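You operate a simulated robot arm through the tools that you are given. There is no shell and no other tool. Be economical: measure what you need, move in short steps, check, and stop when the job is done.

You are at the controls of a simulated two-armed robot. One attempt, no reset.

## Task
Hold the beige tray on the top of the red stand steady with one hand and put the cream pad in it with the other.

The check looks at the end state, three seconds after you hand in, the way a careful person would. Anything else that was tipped, shoved, dropped, spilled or broken makes it a failure.

## Robot
Two 7-joint arms with two-finger parallel grippers on one trunk, on a base that drives. Base frame: it is fixed to the floor where the robot stands at the start and does not move with it; the origin is under the middle of the robot, x ahead of it, y to its left, z up; the surface under the hand at the start is at about z = 0.84. Units: m, degrees, N and s.
The left shoulder is at the start at [0.07, 0.133, 1.126], the right one opposite. With the tool pointing down near the work surface each hand reaches from about 0.2 to 0.66 m from the robot's upright axis, wherever it stands, measured 20 degrees to its own side. Places, roughly: beige tray [1.75, 2.25, 0.75]. Payload 1.57 kg a hand.
Tool frame (each hand has its own): the origin (TCP) lies between the finger pads and is the grasp point; the fingertips stand 0.03 m ahead of it; z points along the fingers, y is the line along which they close. The gripper opens to 0.08 m. The fingers are 0.017 m wide and 0.012 m thick; the gripper's body (0.04 by 0.082 m) begins 0.08 m behind the TCP.
Orientation is that of the tool frame in the base frame, as a unit quaternion [x, y, z, w]. With the fingers straight down and closing along the base's y, the tool's x points along the base's -x, its y along +y and its z along -z.

## Interface
- The arms move only by the tool nudge_tool. It takes "left_commands", "right_commands" or both (then of equal length, played together; a hand with none holds still); each is a list that holds one entry, the list of rows, each a list of 7 numbers: the turn, a rotation vector about the base's x, y, z in degrees, then the shift along the base's x, y, z in m, then the finger opening in m, from 0 to 0.08. In form: [[[rx, ry, rz, dx, dy, dz, claw], ...]]. A call has 1 to 20 rows; each row is the pose to reach, as a shift and turn from the pose commanded when the call began. Each row takes 0.2 s and may step no farther than 0.05 m and 8.6 degrees from the row before; otherwise, or with a gripper value out of range, the whole call is refused. Where a pose cannot be reached the arm comes as near as it can. A force on the tool above 40 N (or 10 N above the force at the start of the call, whichever is more), or a blocked arm, ends the call early, and 0.2 s more pass. The fingers move at their own pace (about 0.153 m/s each) and stop on an object; they squeeze with about 43 N. The grip force told is the motor's: it shows also when the fingers shut on nothing. Time passes only in rows, and 0.2 s behind the last, so rows that repeat a pose let the fingers close. The reply holds the time, the measured pose of the TCP, the force on the tool along the base axes, the opening and the grip force, in the units named above and with some noise, with the torque about the TCP (base axes, N m) and any sound that the robot's microphone picked up, and new pictures: "pictures" is both (left out), scene, wrist or none (wrist: the cameras of the hands that moved).
- Cameras (640 x 400 px; columns grow to the right, rows downward): "scene" is now at [0.1292, -0.034, 1.3478]; the picture's right is [-0.39, -0.92, 0.00], its down [-0.59, 0.25, -0.77] and it looks along [0.71, -0.30, -0.64] (base axes); focal length 293 px, centre (320, 200). "left" rides on the left gripper at [0.072, 0.007, -0.122] in its tool frame; the picture's right is [-0.09, 1.00, 0.00], its down [-0.84, -0.08, -0.54] and it looks along [-0.54, -0.05, 0.84] (tool axes); focal length 238 px, centre (320, 200). "right" rides on the right gripper at [0.072, -0.007, -0.122] in its tool frame; the picture's right is [0.09, 1.00, 0.00], its down [-0.84, 0.08, -0.54] and it looks along [-0.54, 0.05, 0.84] (tool axes); focal length 238 px, centre (320, 200). There is no depth. A picture from a camera that has moved, and an enlarged one, comes with that camera's place and axes in the base frame and with its lens.
- move_column(by): slides the trunk up (or, below 0, down) by that many m; the arms and the scene camera ride with it, the base frame stays. It gives what a move gives, with no picture.
- roll_base(legs): drives the robot by 1 to 6 legs, each [ahead, left, turn to the left] in m, m and degrees, along the robot's own axes; the way and the turn of a leg run together, so that a leg with both is an arc; at most 1.5 m and 180 degrees a leg. The arms and the cameras ride along, it lands a little off, and it stops where it bumps. It gives what a move gives, and a new picture of the scene camera.
- head_to(pan, tilt): turns the head with the scene camera to pan (to the left, within 86 degrees either way) and tilt (down, from -29 to 69), counted from straight ahead of the robot. It gives what a move gives, and a new picture of the scene camera.
- close_up(camera, box): a new picture of the part [left, top, right, bottom] of that camera's present view, enlarged. No time passes.
- close_job(): hands the job in; it is judged then, once.

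Work in short steps. Places have to be worked out from the pictures, the camera data and where the tool is seen: move nearer, look again, correct. Check each grasp and each placing, and mend what went wrong. You have 120 turns and 260 pictures in all, those below and enlarged ones among them. Open the grippers and draw the arms clear of the work before you hand the job in, unless the task says otherwise; then end with one line.

The tools are called as name(argument=value, ...) on one line, values as JSON. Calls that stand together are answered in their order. nudge_tool: Moves the arms, as the interface text tells. Its arguments: {"type":"object","properties":{"left_commands":{"type":"array","items":{"type":"array","items":{"type":"array","items":{"type":"number"}}}},"right_commands":{"type":"array","items":{"type":"array","items":{"type":"array","items":{"type":"number"}}}},"pictures":{"type":"string","enum":["both","scene","wrist","none"]}},"required":[]} The other tools are called the same way: move_column (by) slides the trunk up or down; roll_base (legs) drives the base; head_to (pan, tilt) turns the head that bears the scene camera; close_up (camera, box) takes an enlarged picture of a part of a camera's view; close_job () hands the job in.

At the start:

```text
t: 0.0
left_tcp_pos: [0.4487, -0.0074, 1.1306]
left_ee_rot: [0.0, 1.0, 0.0, 0.001]
left_wrist_force: [0.0, 0.4, 0.1]
left_torque: [0.0, 0.0, -0.02]
left_finger_gap: 0.0799
left_grip_force: 0.1
right_tcp_pos: [0.4211, -0.3551, 1.0951]
right_ee_rot: [0.0, 1.0, 0.0, 0.0]
right_wrist_force: [0.3, 0.5, 0.7]
right_torque: [-0.01, -0.02, 0.01]
right_finger_gap: 0.0803
right_grip_force: 0.1
trunk travel left (down, up): [-0.7, 0.24]
robot x, y, heading: [-0.0015, 0.0009, 0.2]
head pan, tilt: [-22.7, 39.9]
```

scene: 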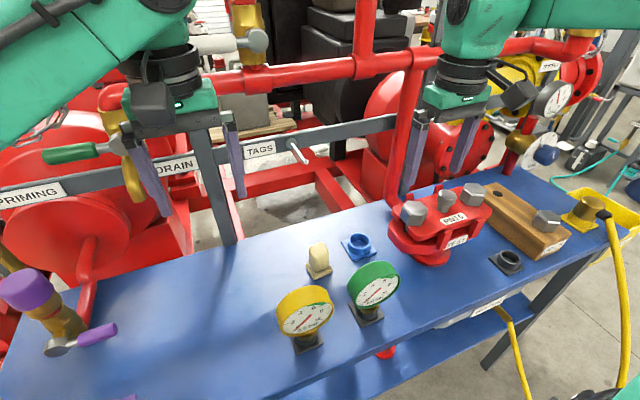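
right: 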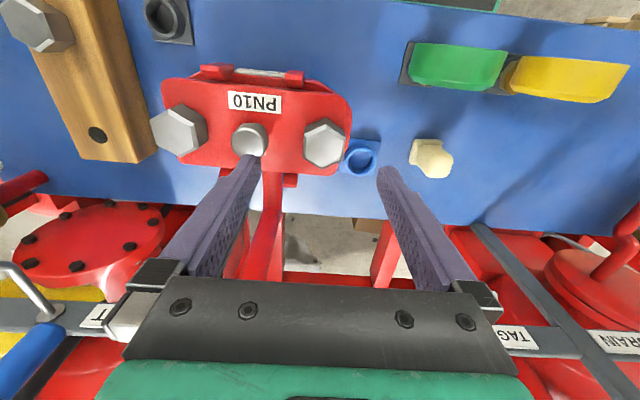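
left: 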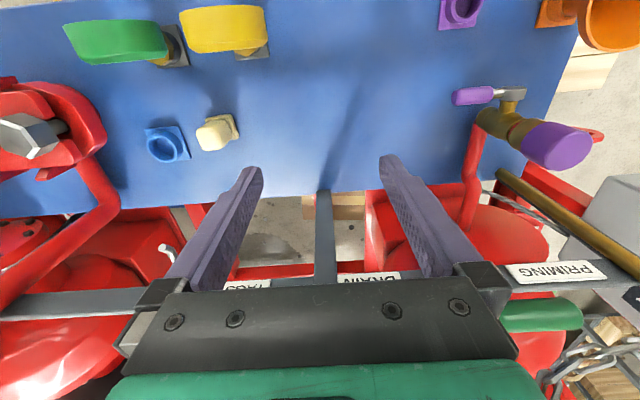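

The bench ahead shows a cream object near the gauges; the tray is off to the left and far. I look closer at the cream object, and turn the head toward the tray.

close_up(camera="scene", box=[260, 210, 420, 310])

close_up(camera="left", box=[140, 90, 300, 190])

head_to(pan=50, tilt=15)

```text
4.00 times, centred on (340, 260) of scene
camera zoom: at [0.1292, -0.034, 1.3478], right [-0.39, -0.92, 0.0], down [-0.59, 0.25, -0.77], along [0.71, -0.3, -0.64], focal length 1172 px, centre (240, -40)
```

zoom: 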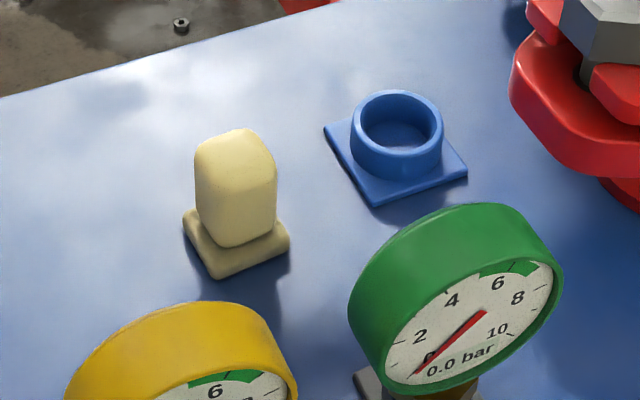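

```text
4.00 times, centred on (220, 140) of left
camera zoom: at [0.378, -0.0013, 1.2507], right [0.09, 1.0, 0.0], down [0.84, -0.08, 0.54], along [0.54, -0.05, -0.84], focal length 953 px, centre (720, 440)
```

zoom: 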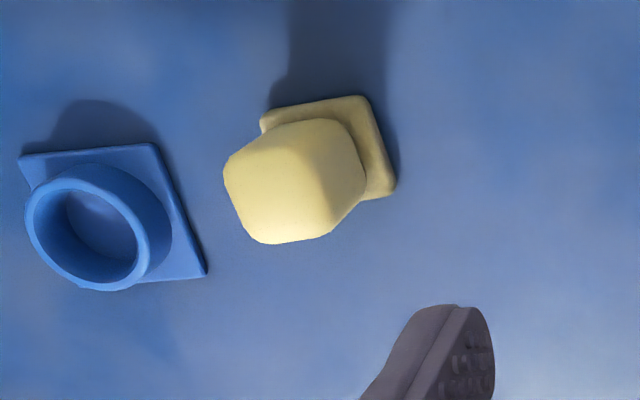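

```text
t: 1.4
left_tcp_pos: [0.4486, -0.0095, 1.1293]
left_ee_rot: [-0.001, 1.0, 0.0, 0.001]
left_wrist_force: [-0.3, -0.7, 0.3]
left_torque: [0.0, 0.02, 0.0]
left_finger_gap: 0.0801
left_grip_force: 0.1
right_tcp_pos: [0.421, -0.3557, 1.0963]
right_ee_rot: [0.0, 1.0, -0.001, 0.0]
right_wrist_force: [0.8, 0.8, -0.6]
right_torque: [-0.04, 0.01, 0.0]
right_finger_gap: 0.0798
right_grip_force: 0.0
trunk travel left (down, up): [-0.7, 0.24]
robot x, y, heading: [0.0035, 0.0002, 0.0]
head pan, tilt: [50.0, 15.0]
camera scene: at [0.1108, 0.0704, 1.3872], right [0.77, -0.64, 0.0], down [-0.17, -0.2, -0.97], along [0.62, 0.74, -0.26], focal length 293 px, centre (320, 200)
```

scene: 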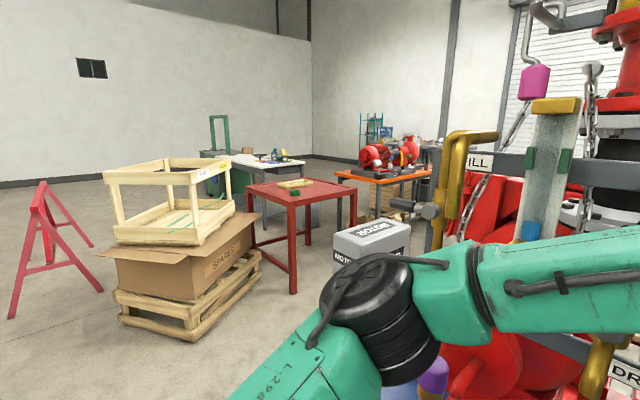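

The red stand with tray is seen ahead-left. I zoom on it and survey the rest of the bench for other cream objects.

close_up(camera="scene", box=[240, 160, 370, 240])

head_to(pan=-50, tilt=50)

head_to(pan=15, tilt=60)

```text
4.92 times, centred on (305, 200) of scene
camera zoom: at [0.1108, 0.0704, 1.3872], right [0.77, -0.64, 0.0], down [-0.17, -0.2, -0.97], along [0.62, 0.74, -0.26], focal length 1442 px, centre (394, 200)
```

zoom: 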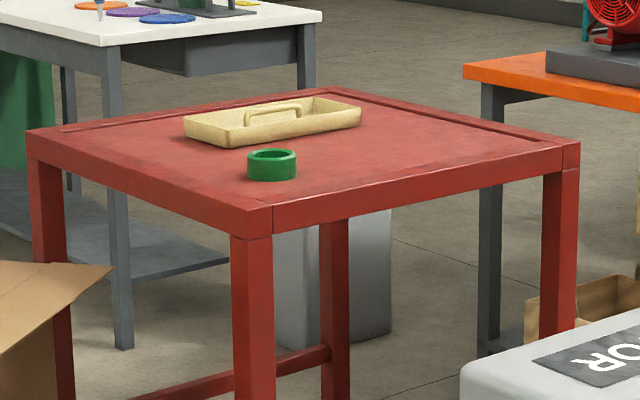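

```text
t: 3.2
left_tcp_pos: [0.4499, -0.0079, 1.1295]
left_ee_rot: [0.0, 1.0, 0.0, 0.0]
left_wrist_force: [1.4, 0.5, -0.1]
left_torque: [0.04, 0.02, 0.03]
left_finger_gap: 0.0798
left_grip_force: 0.0
right_tcp_pos: [0.4212, -0.3549, 1.0957]
right_ee_rot: [0.0, 1.0, 0.0, 0.0]
right_wrist_force: [-0.4, -0.1, 0.6]
right_torque: [-0.02, 0.04, 0.02]
right_finger_gap: 0.0799
right_grip_force: 0.1
trunk travel left (down, up): [-0.7, 0.24]
robot x, y, heading: [-0.0023, 0.0028, -0.0]
head pan, tilt: [-50.0, 50.0]
camera scene: at [0.1003, -0.0601, 1.3335], right [-0.77, -0.64, 0.0], down [-0.49, 0.59, -0.64], along [0.41, -0.49, -0.77], focal length 293 px, centre (320, 200)
```

scene: 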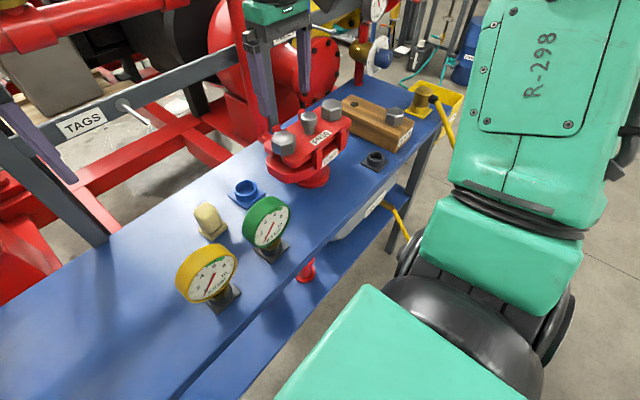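

```text
t: 4.6
left_tcp_pos: [0.4497, -0.0097, 1.1297]
left_ee_rot: [0.001, 1.0, 0.001, 0.0]
left_wrist_force: [-0.1, -0.6, 0.0]
left_torque: [0.03, -0.01, -0.01]
left_finger_gap: 0.08
left_grip_force: 0.1
right_tcp_pos: [0.4213, -0.355, 1.095]
right_ee_rot: [0.0, 1.0, 0.0, 0.0]
right_wrist_force: [-0.6, 0.1, 0.5]
right_torque: [0.01, 0.02, 0.04]
right_finger_gap: 0.0799
right_grip_force: 0.0
trunk travel left (down, up): [-0.7, 0.24]
robot x, y, heading: [-0.0003, -0.0006, -0.1]
head pan, tilt: [15.0, 60.0]
camera scene: at [0.1151, 0.0161, 1.3209], right [0.26, -0.97, 0.0], down [-0.84, -0.22, -0.5], along [0.48, 0.13, -0.87], focal length 293 px, centre (320, 200)
```

scene: 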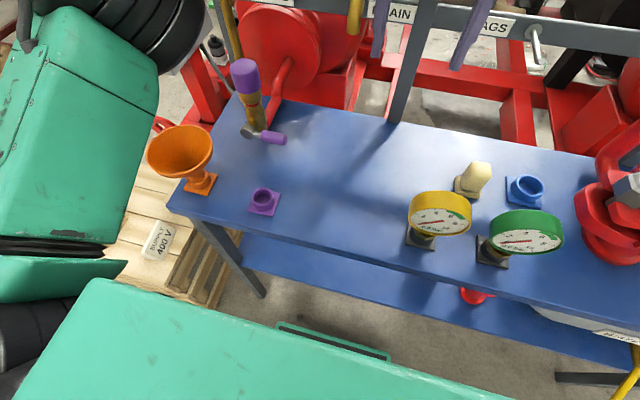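

The cream pad sits at about (0.474, -0.175) with its top near z 0.91. I'll bring the right hand above it and shift the left hand aside.

nudge_tool(right_commands=[[[0, 0, 0, 0.005, 0.045, 0, 0.08], [0, 0, 0, 0.01, 0.09, 0, 0.08], [0, 0, 0, 0.015, 0.135, -0.01, 0.08], [0, 0, 0, 0.02, 0.175, -0.03, 0.08], [0, 0, 0, 0.02, 0.175, -0.03, 0.08]]], left_commands=[[[0, 0, 0, -0.01, 0.045, 0, 0.08], [0, 0, 0, -0.02, 0.09, 0, 0.08], [0, 0, 0, -0.03, 0.135, 0, 0.08], [0, 0, 0, -0.03, 0.16, 0, 0.08], [0, 0, 0, -0.03, 0.16, 0, 0.08]]], pictures="wrist")

close_up(camera="right", box=[200, 60, 440, 210])

```text
t: 5.8
left_tcp_pos: [0.4189, 0.1514, 1.1302]
left_ee_rot: [0.0, 1.0, 0.001, 0.0]
left_wrist_force: [0.0, -0.1, 0.2]
left_torque: [0.01, 0.0, -0.07]
left_finger_gap: 0.0799
left_grip_force: 0.1
right_tcp_pos: [0.4356, -0.3311, 1.0804]
right_ee_rot: [-0.002, 1.0, 0.001, 0.0]
right_wrist_force: [-0.9, 0.2, 0.3]
right_torque: [0.0, -0.01, 0.0]
right_finger_gap: 0.0799
right_grip_force: 0.1
right hand out of reach, approached as far as the arm can: row 1, 2, 3, 4, 5
trunk travel left (down, up): [-0.7, 0.24]
robot x, y, heading: [-0.0007, -0.0003, 0.2]
head pan, tilt: [15.0, 60.0]
camera right: at [0.3641, -0.3381, 1.2029], right [-0.1, 1.0, 0.0], down [0.84, 0.08, 0.54], along [0.54, 0.06, -0.84], focal length 238 px, centre (320, 200)
camera left: at [0.3477, 0.1588, 1.2513], right [0.09, 1.0, 0.0], down [0.84, -0.08, 0.54], along [0.54, -0.05, -0.84], focal length 238 px, centre (320, 200)
```

right: 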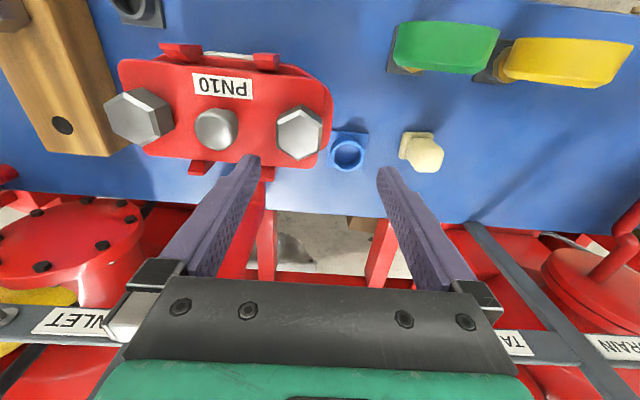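
left: 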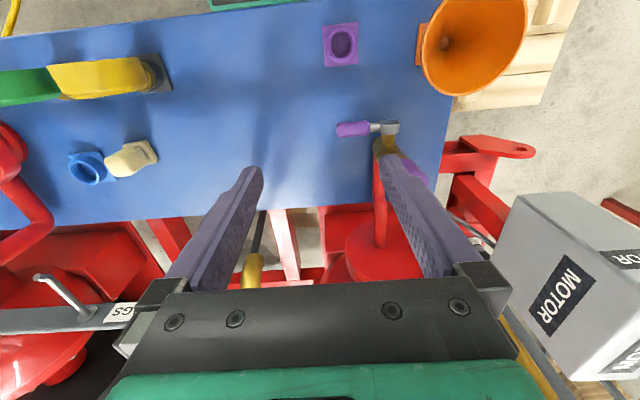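

```text
2.67 times, centred on (320, 135) of right
camera zoom: at [0.3641, -0.3381, 1.2029], right [-0.1, 1.0, 0.0], down [0.84, 0.08, 0.54], along [0.54, 0.06, -0.84], focal length 636 px, centre (320, 373)
```

zoom: 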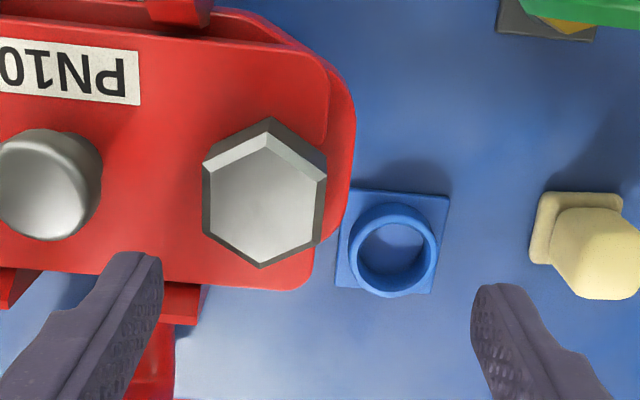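

The right arm balked at moving toward the middle. I'll retry small steps now that the left arm is aside, and see how it responds.

nudge_tool(right_commands=[[[0, 0, 0, 0.0, 0.04, 0, 0.08], [0, 0, 0, 0.0, 0.08, 0, 0.08], [0, 0, 0, 0.0, 0.12, 0, 0.08], [0, 0, 0, 0, 0.15, 0, 0.08], [0, 0, 0, 0, 0.15, 0, 0.08]]], pictures="none")

```text
t: 7.0
left_tcp_pos: [0.4196, 0.1523, 1.1306]
left_ee_rot: [-0.001, 1.0, 0.0, 0.001]
left_wrist_force: [0.3, -0.2, 0.2]
left_torque: [0.0, 0.02, -0.02]
left_finger_gap: 0.0799
left_grip_force: 0.1
right_tcp_pos: [0.4353, -0.3306, 1.08]
right_ee_rot: [-0.002, 1.0, 0.002, 0.0]
right_wrist_force: [0.2, 0.0, -0.7]
right_torque: [-0.01, 0.0, -0.01]
right_finger_gap: 0.08
right_grip_force: 0.0
right hand out of reach, approached as far as the arm can: row 1, 2, 3, 4, 5
trunk travel left (down, up): [-0.7, 0.24]
robot x, y, heading: [0.0008, 0.0008, 0.1]
head pan, tilt: [15.0, 60.0]
```

Right arm seems to be at a joint limit; I'll try yawing the tool along with the move.

nudge_tool(right_commands=[[[0, 0, -8, 0.0, 0.0, 0, 0.08], [0, 0, -16, 0.0, 0.02, 0, 0.08], [0, 0, -24, 0.0, 0.05, 0, 0.08], [0, 0, -30, 0, 0.08, 0, 0.08], [0, 0, -30, 0, 0.08, 0, 0.08]]], pictures="scene")

```text
t: 8.2
left_tcp_pos: [0.4199, 0.1521, 1.1296]
left_ee_rot: [0.0, 1.0, 0.001, 0.0]
left_wrist_force: [0.8, 0.7, 0.4]
left_torque: [0.0, 0.02, -0.01]
left_finger_gap: 0.0797
left_grip_force: 0.0
right_tcp_pos: [0.4358, -0.4547, 1.0354]
right_ee_rot: [0.235, 0.972, 0.019, -0.002]
right_wrist_force: [0.4, -0.9, -0.9]
right_torque: [0.0, 0.02, 0.03]
right_finger_gap: 0.0803
right_grip_force: 0.1
right hand out of reach, approached as far as the arm can: row 1, 2, 3, 4, 5
trunk travel left (down, up): [-0.7, 0.24]
robot x, y, heading: [0.0017, -0.0003, 0.3]
head pan, tilt: [15.0, 60.0]
camera scene: at [0.1148, 0.0169, 1.3209], right [0.26, -0.97, 0.0], down [-0.84, -0.22, -0.5], along [0.48, 0.13, -0.87], focal length 293 px, centre (320, 200)
```

scene: 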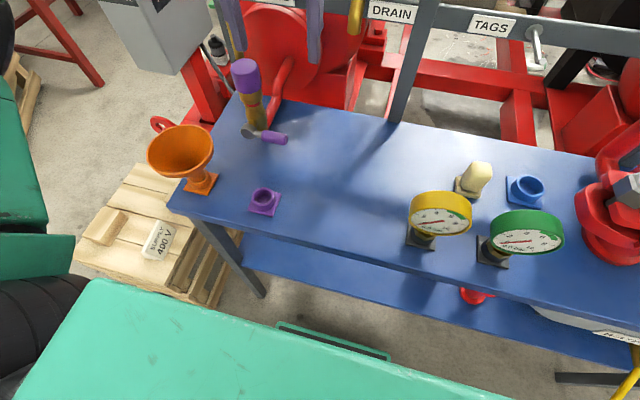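

Negative yaw drove it outward, so the opposite yaw should free it inward. I go back and on to positive yaw.

nudge_tool(right_commands=[[[0, 0, 8, 0, 0.03, 0.02, 0.08], [0, 0, 16, 0, 0.06, 0.04, 0.08], [0, 0, 24, 0, 0.1, 0.045, 0.08], [0, 0, 32, 0, 0.14, 0.045, 0.08], [0, 0, 40, 0, 0.18, 0.045, 0.08], [0, 0, 48, 0, 0.22, 0.045, 0.08], [0, 0, 56, 0.01, 0.25, 0.045, 0.08], [0, 0, 60, 0.01, 0.27, 0.045, 0.08]]], pictures="wrist")

```text
t: 10.0
left_tcp_pos: [0.4199, 0.1522, 1.1305]
left_ee_rot: [0.0, 1.0, 0.0, 0.001]
left_wrist_force: [-0.2, 0.2, 1.0]
left_torque: [0.03, 0.06, 0.02]
left_finger_gap: 0.0796
left_grip_force: 0.1
right_tcp_pos: [0.4487, -0.1831, 1.0846]
right_ee_rot: [-0.282, 0.959, 0.016, -0.011]
right_wrist_force: [0.1, 0.8, -0.2]
right_torque: [0.03, 0.02, 0.02]
right_finger_gap: 0.0801
right_grip_force: 0.1
trunk travel left (down, up): [-0.7, 0.24]
robot x, y, heading: [-0.0015, -0.0004, 0.1]
head pan, tilt: [15.0, 60.0]
camera right: at [0.3951, -0.2299, 1.207], right [-0.62, 0.79, 0.04], down [0.68, 0.51, 0.53], along [0.4, 0.35, -0.84], focal length 238 px, centre (320, 200)
```

right: 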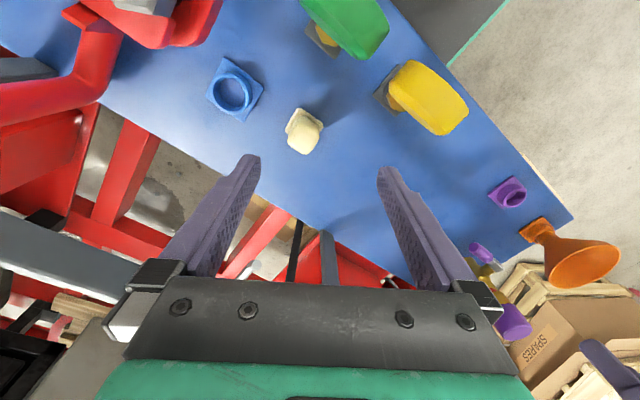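

Reached, with ~33° yaw. Zoom on the pad for orientation.

close_up(camera="right", box=[256, 80, 352, 170])

```text
4.44 times, centred on (304, 125) of right
camera zoom: at [0.3951, -0.2299, 1.207], right [-0.62, 0.79, 0.04], down [0.68, 0.51, 0.53], along [0.4, 0.35, -0.84], focal length 1059 px, centre (391, 533)
```

zoom: 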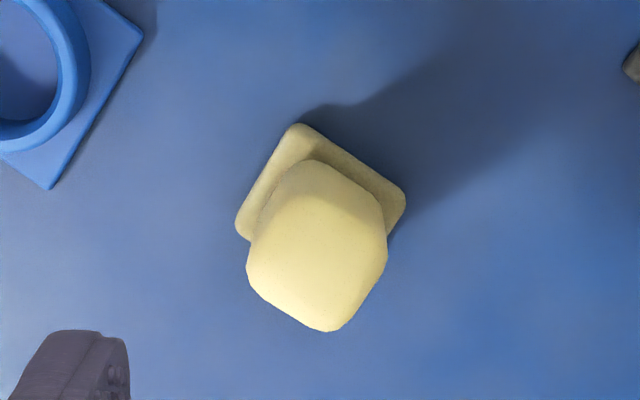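

Pad plate is aligned with the base axes, centre about (0.479, -0.179), so I want yaw 0 or 90. The right arm can't do yaw 0 here; I'll swap: move the right hand away and try the left hand there at yaw 0.

nudge_tool(right_commands=[[[0, 0, -6, 0, -0.04, 0, 0.08], [0, 0, -12, 0, -0.08, 0, 0.08], [0, 0, -18, 0, -0.12, 0, 0.08], [0, 0, -24, -0.01, -0.16, 0.01, 0.08], [0, 0, -30, -0.02, -0.2, 0.02, 0.08], [0, 0, -30, -0.03, -0.22, 0.03, 0.08], [0, 0, -30, -0.03, -0.22, 0.03, 0.08]]], left_commands=[[[0, 0, 0, 0, 0, 0, 0.08], [0, 0, 0, 0, 0, 0, 0.08], [0, 0, 0, 0, -0.05, 0, 0.08], [0, 0, 0, 0.005, -0.1, 0, 0.08], [0, 0, 0, 0.02, -0.15, 0, 0.08], [0, 0, 0, 0.03, -0.2, 0, 0.08], [0, 0, 0, 0.03, -0.25, -0.02, 0.08]]], pictures="wrist")

```text
refused: row 4 steps farther than a row can; nothing moved
```

Fixing the slightly too long steps.

nudge_tool(right_commands=[[[0, 0, -6, 0, -0.04, 0, 0.08], [0, 0, -12, 0, -0.08, 0, 0.08], [0, 0, -18, 0, -0.12, 0, 0.08], [0, 0, -24, -0.01, -0.16, 0.01, 0.08], [0, 0, -30, -0.02, -0.2, 0.02, 0.08], [0, 0, -30, -0.03, -0.22, 0.03, 0.08], [0, 0, -30, -0.03, -0.22, 0.03, 0.08], [0, 0, -30, -0.03, -0.22, 0.03, 0.08]]], left_commands=[[[0, 0, 0, 0, 0, 0, 0.08], [0, 0, 0, 0, 0, 0, 0.08], [0, 0, 0, 0, -0.045, 0, 0.08], [0, 0, 0, 0.005, -0.09, 0, 0.08], [0, 0, 0, 0.02, -0.13, 0, 0.08], [0, 0, 0, 0.03, -0.17, 0, 0.08], [0, 0, 0, 0.03, -0.21, 0, 0.08], [0, 0, 0, 0.03, -0.25, -0.02, 0.08]]], pictures="wrist")

```text
t: 11.8
left_tcp_pos: [0.4491, -0.0999, 1.1095]
left_ee_rot: [0.0, 1.0, 0.001, 0.0]
left_wrist_force: [0.3, 0.2, -0.7]
left_torque: [0.02, -0.02, -0.05]
left_finger_gap: 0.08
left_grip_force: 0.0
right_tcp_pos: [0.4171, -0.4067, 1.113]
right_ee_rot: [-0.023, 1.0, 0.019, -0.007]
right_wrist_force: [0.2, -0.5, -1.8]
right_torque: [0.01, 0.0, -0.03]
right_finger_gap: 0.08
right_grip_force: 0.0
trunk travel left (down, up): [-0.7, 0.24]
robot x, y, heading: [-0.0024, -0.0032, -0.1]
head pan, tilt: [15.0, 60.0]
camera right: at [0.3483, -0.4203, 1.2351], right [-0.14, 0.99, 0.04], down [0.84, 0.1, 0.53], along [0.52, 0.11, -0.84], focal length 238 px, centre (320, 200)
camera left: at [0.3779, -0.0937, 1.2306], right [0.09, 1.0, 0.0], down [0.84, -0.08, 0.54], along [0.54, -0.05, -0.84], focal length 238 px, centre (320, 200)
```

right: 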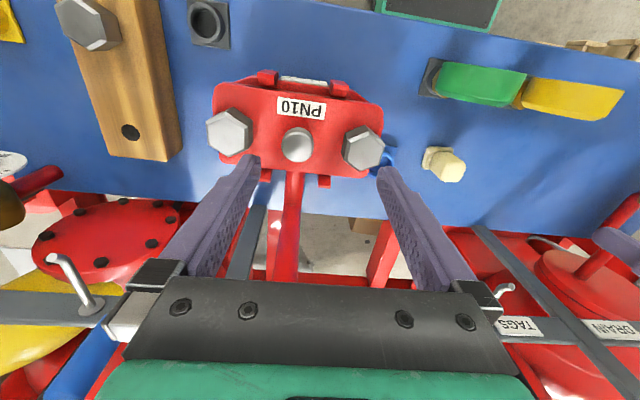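
left: 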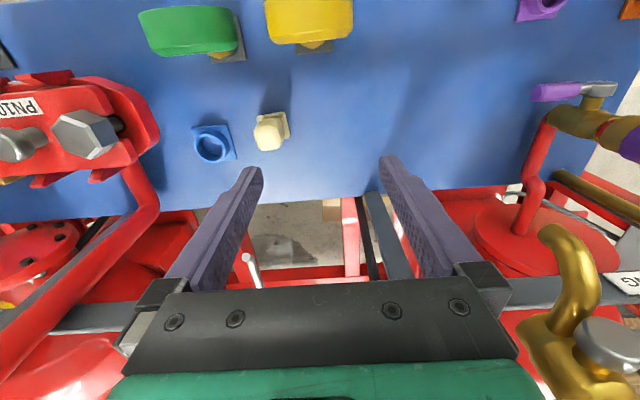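

The left hand reaches fine at yaw 0. Move it above the pad at z≈1.02 to check alignment.

nudge_tool(left_commands=[[[0, 0, 0, 0.01, -0.03, 0, 0.08], [0, 0, 0, 0.02, -0.06, -0.02, 0.08], [0, 0, 0, 0.028, -0.077, -0.05, 0.08], [0, 0, 0, 0.028, -0.077, -0.08, 0.08], [0, 0, 0, 0.028, -0.077, -0.08, 0.08]]], pictures="both")

close_up(camera="left", box=[220, 60, 420, 190])

```text
t: 13.0
left_tcp_pos: [0.4607, -0.1496, 1.0558]
left_ee_rot: [0.002, 1.0, 0.001, -0.002]
left_wrist_force: [0.5, -0.1, 0.1]
left_torque: [-0.02, 0.04, 0.0]
left_finger_gap: 0.0801
left_grip_force: 0.1
left hand out of reach, approached as far as the arm can: row 2, 3, 4, 5
right_tcp_pos: [0.4168, -0.4031, 1.1135]
right_ee_rot: [-0.024, 1.0, 0.018, -0.007]
right_wrist_force: [-0.4, -0.1, -0.2]
right_torque: [-0.02, 0.0, -0.02]
right_finger_gap: 0.08
right_grip_force: 0.0
trunk travel left (down, up): [-0.7, 0.24]
robot x, y, heading: [0.003, -0.0024, 0.1]
head pan, tilt: [15.0, 60.0]
camera scene: at [0.1154, 0.0172, 1.3208], right [0.26, -0.97, 0.0], down [-0.84, -0.22, -0.5], along [0.48, 0.13, -0.87], focal length 293 px, centre (320, 200)
camera left: at [0.3886, -0.1414, 1.1766], right [0.1, 1.0, 0.0], down [0.84, -0.08, 0.54], along [0.54, -0.05, -0.84], focal length 238 px, centre (320, 200)
```

scene: 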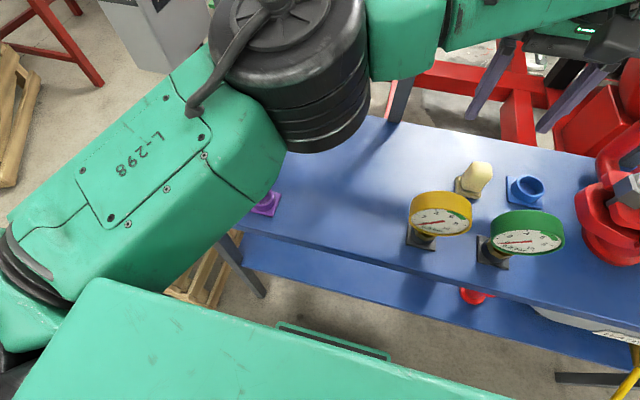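
left: 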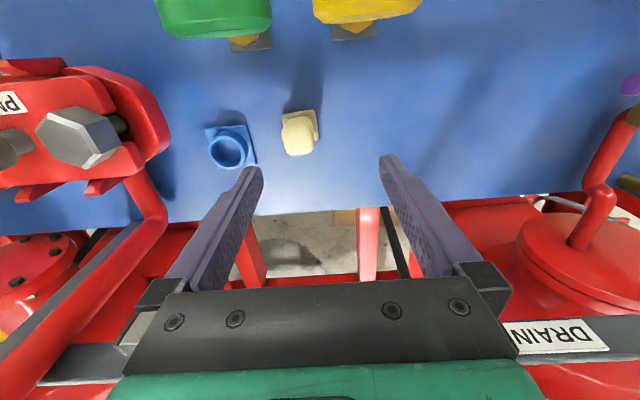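

```text
3.08 times, centred on (320, 125) of left
camera zoom: at [0.3886, -0.1414, 1.1766], right [0.1, 1.0, 0.0], down [0.84, -0.08, 0.54], along [0.54, -0.05, -0.84], focal length 733 px, centre (320, 431)
```

zoom: 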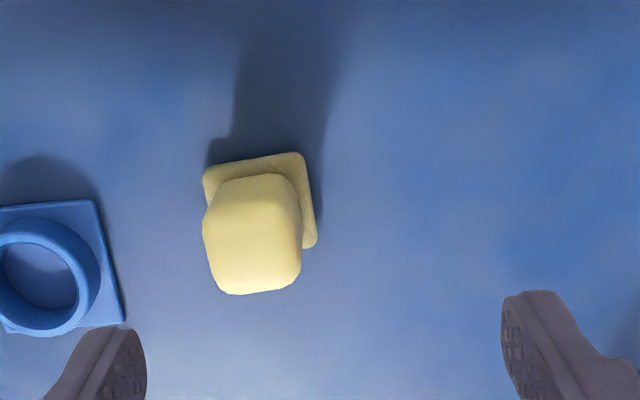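

Pad faces are aligned with the base axes. The left arm runs out around y=-0.15, so I drive the base 0.12 m to the right (clear floor) to bring the pad in range.

roll_base(legs=[[0, -0.12, 0]])

```text
t: 14.2
left_tcp_pos: [0.4597, -0.2675, 1.0568]
left_ee_rot: [0.002, 1.0, 0.0, -0.001]
left_wrist_force: [0.4, 0.4, -1.0]
left_torque: [-0.04, 0.04, 0.0]
left_finger_gap: 0.08
left_grip_force: 0.1
right_tcp_pos: [0.4164, -0.5218, 1.1133]
right_ee_rot: [-0.024, 1.0, 0.017, -0.007]
right_wrist_force: [0.1, 0.3, -0.5]
right_torque: [-0.03, 0.01, -0.01]
right_finger_gap: 0.0799
right_grip_force: 0.0
trunk travel left (down, up): [-0.7, 0.24]
robot x, y, heading: [0.0016, -0.1203, 0.1]
head pan, tilt: [15.0, 60.0]
camera scene: at [0.115, -0.1012, 1.3209], right [0.26, -0.97, 0.0], down [-0.84, -0.23, -0.5], along [0.48, 0.13, -0.87], focal length 293 px, centre (320, 200)
```

scene: 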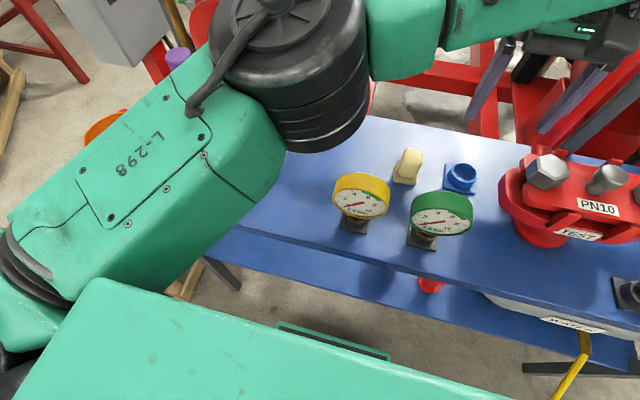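

Pad centre refined to (0.477, -0.176). Move above it at z≈0.97 and check.

nudge_tool(left_commands=[[[0, 0, 0, 0.005, 0.045, 0, 0.07], [0, 0, 0, 0.017, 0.0915, 0, 0.065], [0, 0, 0, 0.017, 0.0915, -0.045, 0.065], [0, 0, 0, 0.017, 0.0915, -0.08, 0.065], [0, 0, 0, 0.017, 0.0915, -0.08, 0.065]]], pictures="both")

close_up(camera="left", box=[220, 60, 420, 190])

```text
t: 15.4
left_tcp_pos: [0.4767, -0.177, 0.9765]
left_ee_rot: [0.002, 1.0, 0.001, 0.0]
left_wrist_force: [-0.3, 0.3, -0.3]
left_torque: [0.0, -0.01, -0.01]
left_finger_gap: 0.0649
left_grip_force: 0.0
right_tcp_pos: [0.4177, -0.5216, 1.1135]
right_ee_rot: [-0.023, 1.0, 0.017, -0.007]
right_wrist_force: [-0.6, -0.2, 1.0]
right_torque: [0.0, -0.01, -0.02]
right_finger_gap: 0.08
right_grip_force: 0.0
trunk travel left (down, up): [-0.7, 0.24]
robot x, y, heading: [-0.0023, -0.1194, 0.0]
head pan, tilt: [15.0, 60.0]
camera scene: at [0.1145, -0.1027, 1.3209], right [0.26, -0.97, 0.0], down [-0.84, -0.22, -0.5], along [0.48, 0.13, -0.87], focal length 293 px, centre (320, 200)
camera left: at [0.4049, -0.1691, 1.0966], right [0.1, 1.0, 0.0], down [0.84, -0.08, 0.54], along [0.54, -0.05, -0.84], focal length 238 px, centre (320, 200)
```

scene: 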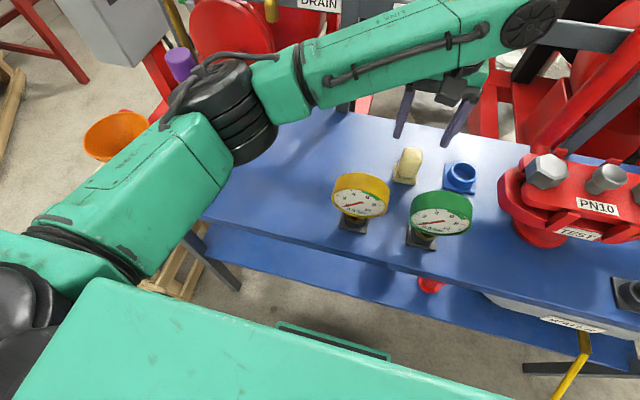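
left: 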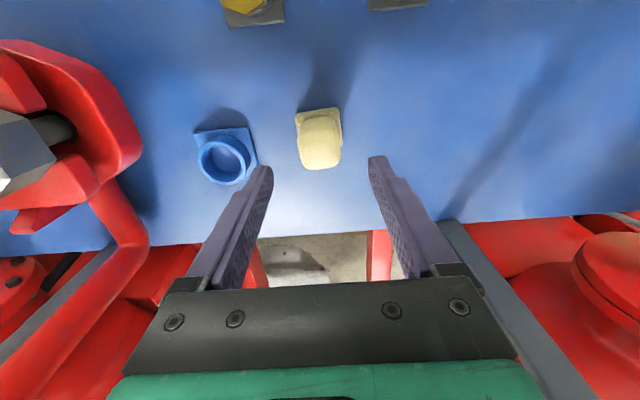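

```text
3.08 times, centred on (320, 125) of left
camera zoom: at [0.4049, -0.1691, 1.0966], right [0.1, 1.0, 0.0], down [0.84, -0.08, 0.54], along [0.54, -0.05, -0.84], focal length 733 px, centre (320, 431)
```

zoom: 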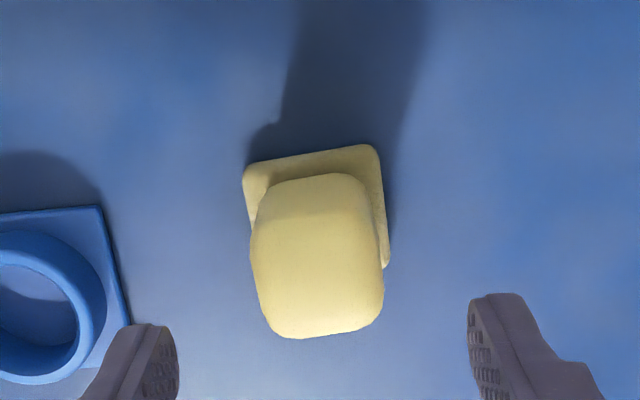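

Alignment is good; block top at z≈0.905, plate top ≈0.85. Descend to TCP z≈0.89 and close.

nudge_tool(left_commands=[[[0, 0, 0, 0, 0.0, -0.03, 0.065], [0, 0, 0, 0, 0.0, -0.06, 0.065], [0, 0, 0, 0, 0.0, -0.075, 0.065], [0, 0, 0, 0, 0.0, -0.087, 0.065], [0, 0, 0, 0, 0.0, -0.087, 0.065], [0, 0, 0, 0, 0, -0.087, 0.0], [0, 0, 0, 0, 0, -0.087, 0.0], [0, 0, 0, 0, 0, -0.087, 0.0]]], pictures="both")

```text
t: 17.2
left_tcp_pos: [0.4761, -0.1765, 0.8887]
left_ee_rot: [0.002, 1.0, 0.001, -0.001]
left_wrist_force: [-0.5, -0.1, -0.1]
left_torque: [0.01, -0.03, 0.02]
left_finger_gap: 0.0351
left_grip_force: 42.5
right_tcp_pos: [0.4182, -0.5214, 1.1143]
right_ee_rot: [-0.023, 1.0, 0.017, -0.006]
right_wrist_force: [-0.1, -0.3, -0.1]
right_torque: [0.02, 0.0, 0.04]
right_finger_gap: 0.0798
right_grip_force: 0.0
trunk travel left (down, up): [-0.7, 0.24]
robot x, y, heading: [0.003, -0.1181, -0.0]
head pan, tilt: [15.0, 60.0]
camera scene: at [0.1152, -0.1028, 1.3209], right [0.26, -0.97, 0.0], down [-0.84, -0.22, -0.5], along [0.48, 0.13, -0.87], focal length 293 px, centre (320, 200)
camera left: at [0.4056, -0.1693, 1.0096], right [0.1, 1.0, 0.0], down [0.84, -0.08, 0.54], along [0.54, -0.05, -0.84], focal length 238 px, centre (320, 200)
```

scene: 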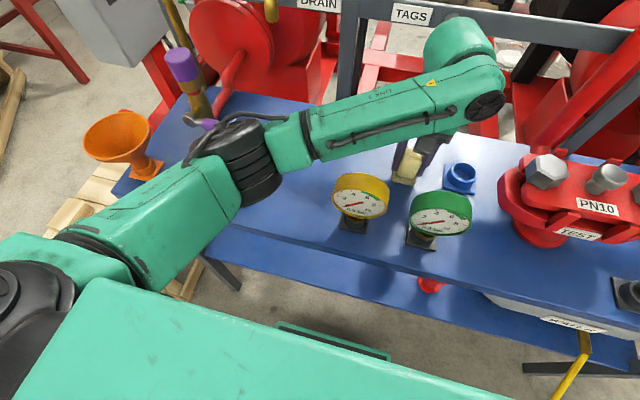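
left: 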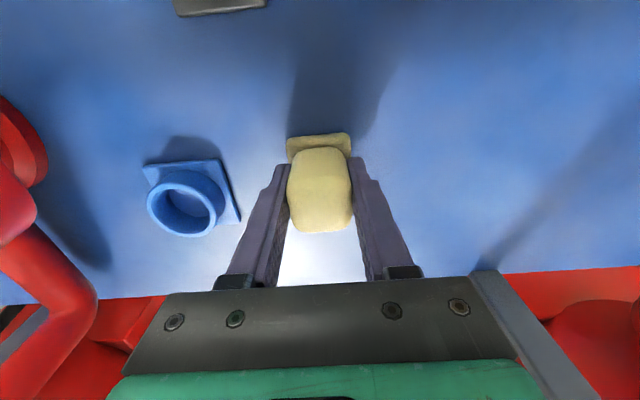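

Gripped at 0.035 m. Lift straight up and check whether the base plate comes along.

nudge_tool(left_commands=[[[0, 0, 0, 0, 0.0, 0.015, 0.0], [0, 0, 0, 0, 0.0, 0.03, 0.0], [0, 0, 0, 0, 0, 0.06, 0.0], [0, 0, 0, 0, 0, 0.1, 0.0], [0, 0, 0, 0, 0, 0.14, 0.0], [0, 0, 0, 0, 0, 0.17, 0.0]]], pictures="both")

```text
t: 18.6
left_tcp_pos: [0.4761, -0.177, 1.0591]
left_ee_rot: [0.001, 1.0, 0.001, -0.001]
left_wrist_force: [-1.4, -0.1, -0.2]
left_torque: [-0.01, -0.04, 0.0]
left_finger_gap: 0.035
left_grip_force: 41.8
right_tcp_pos: [0.4168, -0.5227, 1.1141]
right_ee_rot: [-0.024, 1.0, 0.018, -0.007]
right_wrist_force: [0.7, 0.0, 0.1]
right_torque: [0.01, 0.0, -0.01]
right_finger_gap: 0.0796
right_grip_force: 0.1
trunk travel left (down, up): [-0.7, 0.24]
robot x, y, heading: [-0.0027, -0.1242, 0.1]
head pan, tilt: [15.0, 60.0]
camera scene: at [0.1145, -0.103, 1.3209], right [0.26, -0.97, 0.0], down [-0.84, -0.22, -0.5], along [0.48, 0.13, -0.87], focal length 293 px, centre (320, 200)
camera left: at [0.4049, -0.1702, 1.1803], right [0.1, 1.0, 0.0], down [0.84, -0.08, 0.54], along [0.54, -0.05, -0.84], focal length 238 px, centre (320, 200)
```

scene: 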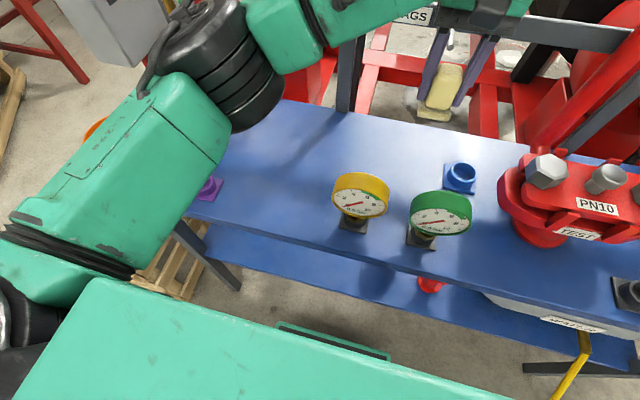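
left: 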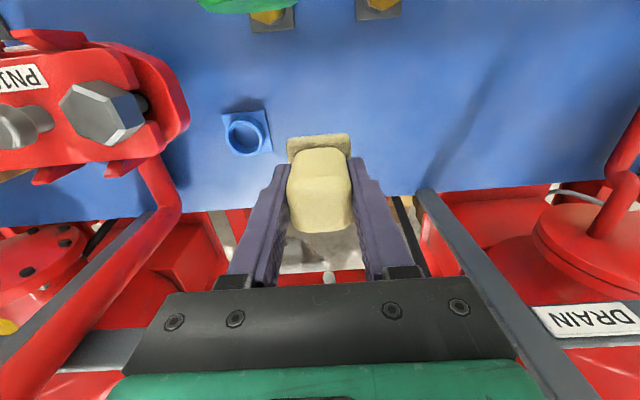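

The plate comes with the block – one pad, held with its bottom ~0.049 m below the TCP. I tuck the arms in, then back off from the bench and look at the route.

nudge_tool(left_commands=[[[0, 0, 0, -0.02, 0.02, 0.03, 0.0], [0, 0, 0, -0.05, 0.05, 0.05, 0.0], [0, 0, 0, -0.08, 0.08, 0.07, 0.0], [0, 0, 0, -0.1, 0.12, 0.07, 0.0], [0, 0, 0, -0.12, 0.15, 0.07, 0.0], [0, 0, 0, -0.12, 0.15, 0.07, 0.0]]], right_commands=[[[0, 0, 0, -0.02, 0.0, 0.0, 0.08], [0, 0, 0, -0.04, 0.02, 0.0, 0.08], [0, 0, 0, -0.06, 0.04, 0.0, 0.08], [0, 0, 0, -0.08, 0.05, 0.0, 0.08], [0, 0, 0, -0.1, 0.06, 0.0, 0.08], [0, 0, 0, -0.1, 0.06, 0.0, 0.08]]], pictures="none")

roll_base(legs=[[-0.35, 0, 0]])

head_to(pan=45, tilt=28)

head_to(pan=86, tilt=30)

```text
t: 20.0
left_tcp_pos: [0.3593, -0.0289, 1.1294]
left_ee_rot: [0.002, 1.0, 0.001, -0.001]
left_wrist_force: [0.0, -0.3, -0.1]
left_torque: [0.05, 0.02, -0.03]
left_finger_gap: 0.0351
left_grip_force: 42.7
right_tcp_pos: [0.3176, -0.4644, 1.1141]
right_ee_rot: [-0.024, 1.0, 0.019, -0.007]
right_wrist_force: [0.5, -1.1, -0.9]
right_torque: [-0.01, 0.02, -0.02]
right_finger_gap: 0.0801
right_grip_force: 0.0
trunk travel left (down, up): [-0.7, 0.24]
robot x, y, heading: [-0.004, -0.116, 0.1]
head pan, tilt: [15.0, 60.0]
```

```text
t: 22.3
left_tcp_pos: [0.0087, -0.0277, 1.1277]
left_ee_rot: [0.001, 1.0, 0.001, -0.001]
left_wrist_force: [-0.8, -0.3, -0.9]
left_torque: [-0.01, 0.01, -0.02]
left_finger_gap: 0.0352
left_grip_force: 42.6
right_tcp_pos: [-0.0314, -0.4624, 1.1135]
right_ee_rot: [-0.024, 1.0, 0.018, -0.007]
right_wrist_force: [-0.3, 0.5, -0.5]
right_torque: [0.0, -0.03, 0.0]
right_finger_gap: 0.0801
right_grip_force: 0.1
trunk travel left (down, up): [-0.7, 0.24]
robot x, y, heading: [-0.348, -0.1211, 0.1]
head pan, tilt: [15.0, 60.0]
camera scene: at [-0.233, -0.1029, 1.3208], right [0.26, -0.97, 0.0], down [-0.84, -0.22, -0.5], along [0.48, 0.13, -0.87], focal length 293 px, centre (320, 200)
```

scene: 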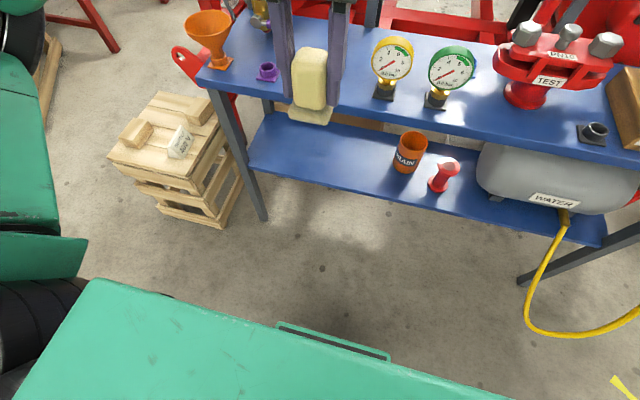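

```text
t: 23.2
left_tcp_pos: [0.0089, -0.0272, 1.1284]
left_ee_rot: [0.001, 1.0, 0.002, -0.001]
left_wrist_force: [0.2, 0.0, -0.6]
left_torque: [-0.01, 0.02, -0.02]
left_finger_gap: 0.0351
left_grip_force: 42.3
right_tcp_pos: [-0.0316, -0.4625, 1.1136]
right_ee_rot: [-0.024, 1.0, 0.018, -0.007]
right_wrist_force: [0.2, -0.9, -0.2]
right_torque: [0.0, 0.02, 0.03]
right_finger_gap: 0.0802
right_grip_force: 0.0
trunk travel left (down, up): [-0.7, 0.24]
robot x, y, heading: [-0.3489, -0.1206, -0.1]
head pan, tilt: [45.0, 28.0]
camera scene: at [-0.2336, -0.0557, 1.366], right [0.71, -0.71, 0.0], down [-0.33, -0.33, -0.88], along [0.62, 0.62, -0.47], focal length 293 px, centre (320, 200)
```

scene: 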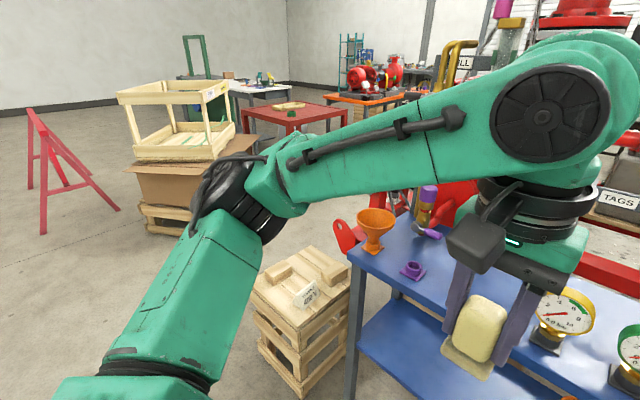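

```text
t: 24.3
left_tcp_pos: [0.0092, -0.028, 1.1281]
left_ee_rot: [0.001, 1.0, 0.001, 0.0]
left_wrist_force: [-0.1, 0.3, -0.7]
left_torque: [-0.02, 0.01, -0.01]
left_finger_gap: 0.0351
left_grip_force: 42.4
right_tcp_pos: [-0.0321, -0.4639, 1.1138]
right_ee_rot: [-0.024, 1.0, 0.018, -0.007]
right_wrist_force: [0.7, -0.2, 0.3]
right_torque: [0.01, 0.0, -0.02]
right_finger_gap: 0.08
right_grip_force: 0.0
trunk travel left (down, up): [-0.7, 0.24]
robot x, y, heading: [-0.3485, -0.118, 0.2]
head pan, tilt: [85.9, 30.0]
camera scene: at [-0.2919, -0.03, 1.363], right [1.0, -0.07, 0.0], down [-0.04, -0.5, -0.87], along [0.06, 0.86, -0.5], focal length 293 px, centre (320, 200)
```

scene: 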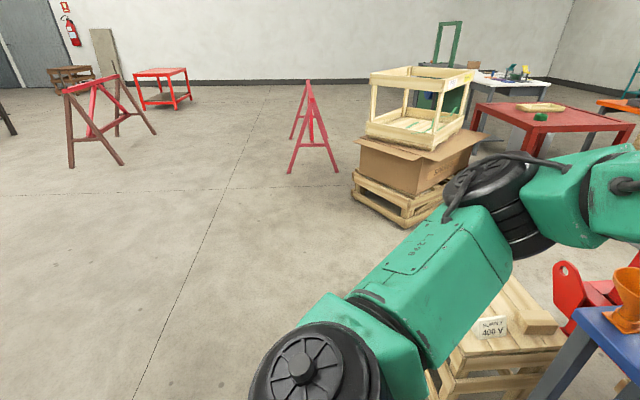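

Route: left past the 400V crate, keeping clear of the carton stack. I drive 1.4 m left, then look toward the stand.

roll_base(legs=[[0, 1.4, 0]])

head_to(pan=12, tilt=22)

```text
t: 31.3
left_tcp_pos: [0.009, 1.3695, 1.1282]
left_ee_rot: [0.003, 1.0, 0.001, -0.001]
left_wrist_force: [0.5, -0.1, -1.4]
left_torque: [0.01, 0.0, 0.01]
left_finger_gap: 0.0351
left_grip_force: 42.9
right_tcp_pos: [-0.032, 0.9331, 1.1137]
right_ee_rot: [-0.023, 1.0, 0.018, -0.007]
right_wrist_force: [-0.1, 0.1, 0.4]
right_torque: [-0.02, -0.01, 0.02]
right_finger_gap: 0.0801
right_grip_force: 0.1
trunk travel left (down, up): [-0.7, 0.24]
robot x, y, heading: [-0.3534, 1.2827, -0.2]
head pan, tilt: [85.9, 30.0]
camera scene: at [-0.2902, 1.368, 1.363], right [1.0, -0.07, 0.0], down [-0.04, -0.5, -0.87], along [0.06, 0.86, -0.5], focal length 293 px, centre (320, 200)
```

scene: 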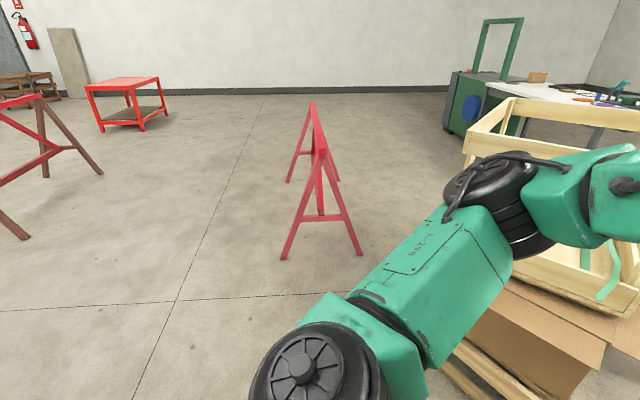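

```text
t: 32.8
left_tcp_pos: [0.0112, 1.3699, 1.1292]
left_ee_rot: [0.004, 1.0, 0.0, -0.001]
left_wrist_force: [-0.1, -0.2, 0.1]
left_torque: [0.01, 0.02, -0.01]
left_finger_gap: 0.0351
left_grip_force: 42.5
right_tcp_pos: [-0.0322, 0.9353, 1.1132]
right_ee_rot: [-0.023, 1.0, 0.019, -0.006]
right_wrist_force: [-0.7, 0.9, 0.6]
right_torque: [-0.01, -0.03, -0.01]
right_finger_gap: 0.0802
right_grip_force: 0.1
trunk travel left (down, up): [-0.7, 0.24]
robot x, y, heading: [-0.3497, 1.2782, -0.2]
head pan, tilt: [12.0, 22.0]
camera scene: at [-0.2061, 1.2972, 1.3758], right [0.21, -0.98, 0.0], down [-0.37, -0.08, -0.93], along [0.91, 0.19, -0.37], focal length 293 px, centre (320, 200)
```

scene: 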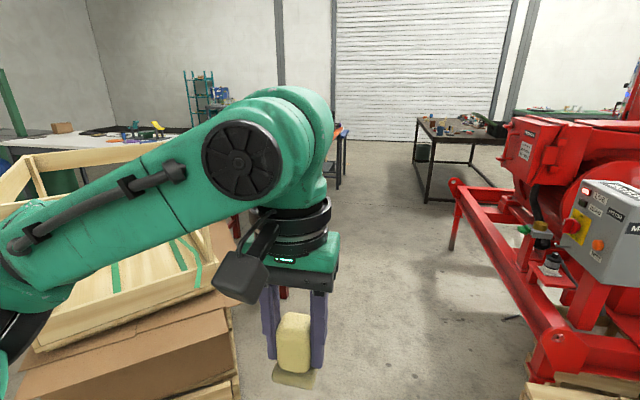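

The MOTOR box is on the skid, so the corridor south of the stand is open (y≈0.8–1.9). Drive ahead ~1.1 m along y≈1.23 and check.

roll_base(legs=[[1.1, -0.06, 0]])

head_to(pan=45, tilt=30)

```text
t: 38.4
left_tcp_pos: [1.1085, 1.3174, 1.1284]
left_ee_rot: [-0.003, 1.0, 0.0, 0.0]
left_wrist_force: [0.0, -0.5, -1.2]
left_torque: [0.0, -0.03, 0.01]
left_finger_gap: 0.0351
left_grip_force: 42.0
right_tcp_pos: [1.0696, 0.8799, 1.1151]
right_ee_rot: [-0.029, 0.999, 0.018, -0.007]
right_wrist_force: [0.2, -0.5, 0.5]
right_torque: [0.02, 0.02, 0.01]
right_finger_gap: 0.0799
right_grip_force: 0.0
trunk travel left (down, up): [-0.7, 0.24]
robot x, y, heading: [0.7517, 1.2238, 0.5]
head pan, tilt: [12.0, 22.0]
camera scene: at [0.8921, 1.2413, 1.3758], right [0.22, -0.98, 0.0], down [-0.37, -0.08, -0.93], along [0.91, 0.2, -0.37], focal length 293 px, centre (320, 200)
```

scene: 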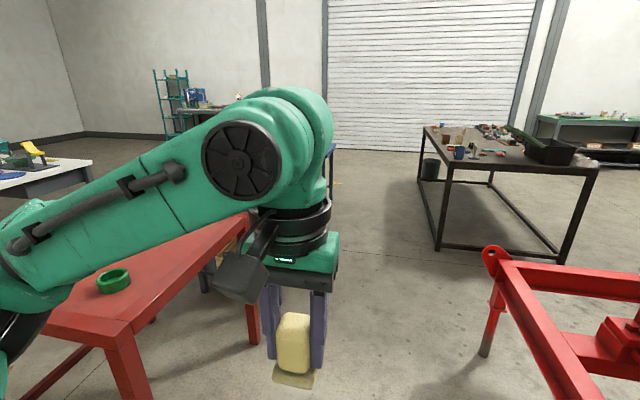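

```text
t: 39.4
left_tcp_pos: [1.1087, 1.3162, 1.1281]
left_ee_rot: [-0.003, 1.0, 0.001, 0.0]
left_wrist_force: [-0.1, 0.3, -0.6]
left_torque: [0.04, -0.04, 0.0]
left_finger_gap: 0.035
left_grip_force: 42.1
right_tcp_pos: [1.0689, 0.8788, 1.114]
right_ee_rot: [-0.027, 0.999, 0.018, -0.006]
right_wrist_force: [0.2, -0.4, -0.9]
right_torque: [-0.03, -0.01, 0.01]
right_finger_gap: 0.0799
right_grip_force: 0.0
trunk travel left (down, up): [-0.7, 0.24]
robot x, y, heading: [0.7496, 1.2234, 0.4]
head pan, tilt: [45.0, 30.0]
camera scene: at [0.8652, 1.2856, 1.363], right [0.71, -0.7, 0.0], down [-0.35, -0.36, -0.87], along [0.61, 0.62, -0.5], focal length 293 px, centre (320, 200)
```

scene: 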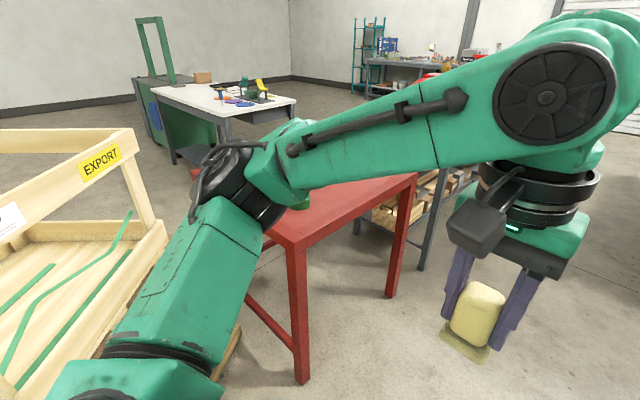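

Stand south edge is at y≈1.9, x from 1.35 to 2.12. I drive on to x≈1.75, turn left 90°, staying ~0.7 m from the edge, then look.

roll_base(legs=[[1.0, 0, 0], [0, 0, 90]])

head_to(pan=0, tilt=35)

```text
t: 48.4
left_tcp_pos: [1.6522, 1.585, 1.129]
left_ee_rot: [0.708, -0.706, 0.0, 0.001]
left_wrist_force: [0.2, -0.1, -0.7]
left_torque: [-0.01, 0.02, 0.04]
left_finger_gap: 0.0351
left_grip_force: 42.4
right_tcp_pos: [2.0884, 1.5455, 1.1147]
right_ee_rot: [0.725, -0.688, -0.009, 0.019]
right_wrist_force: [-0.2, 0.2, -0.2]
right_torque: [-0.04, 0.0, 0.0]
right_finger_gap: 0.0801
right_grip_force: 0.1
trunk travel left (down, up): [-0.7, 0.24]
robot x, y, heading: [1.7476, 1.2285, 90.1]
head pan, tilt: [45.0, 30.0]
camera scene: at [1.6811, 1.3403, 1.363], right [0.7, 0.71, 0.0], down [0.35, -0.35, -0.87], along [-0.61, 0.61, -0.5], focal length 293 px, centre (320, 200)
```

scene: 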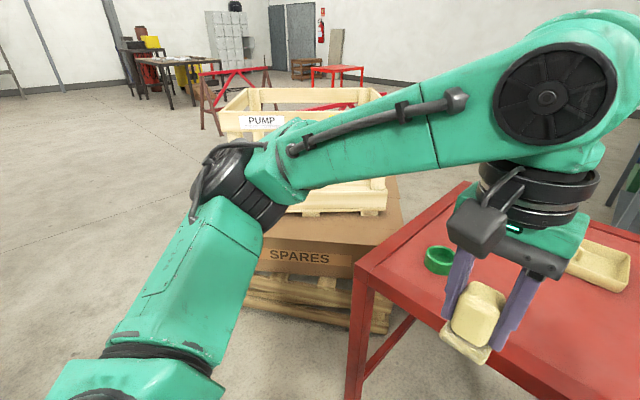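

```text
t: 49.5
left_tcp_pos: [1.6523, 1.585, 1.129]
left_ee_rot: [0.708, -0.706, 0.0, 0.0]
left_wrist_force: [-0.3, -0.1, 0.0]
left_torque: [0.02, -0.01, 0.0]
left_finger_gap: 0.0348
left_grip_force: 42.1
right_tcp_pos: [2.0882, 1.5457, 1.1135]
right_ee_rot: [0.725, -0.688, -0.009, 0.017]
right_wrist_force: [0.4, -0.2, 0.6]
right_torque: [-0.03, -0.01, -0.03]
right_finger_gap: 0.08
right_grip_force: 0.2
trunk travel left (down, up): [-0.7, 0.24]
robot x, y, heading: [1.7443, 1.2272, 90.2]
head pan, tilt: [0.0, 35.0]
camera scene: at [1.7448, 1.3647, 1.3552], right [1.0, 0.01, 0.0], down [0.0, -0.57, -0.82], along [0.0, 0.82, -0.57], focal length 293 px, centre (320, 200)
```

scene: 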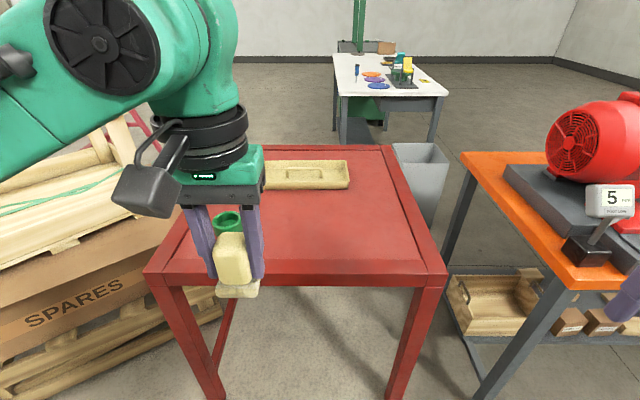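

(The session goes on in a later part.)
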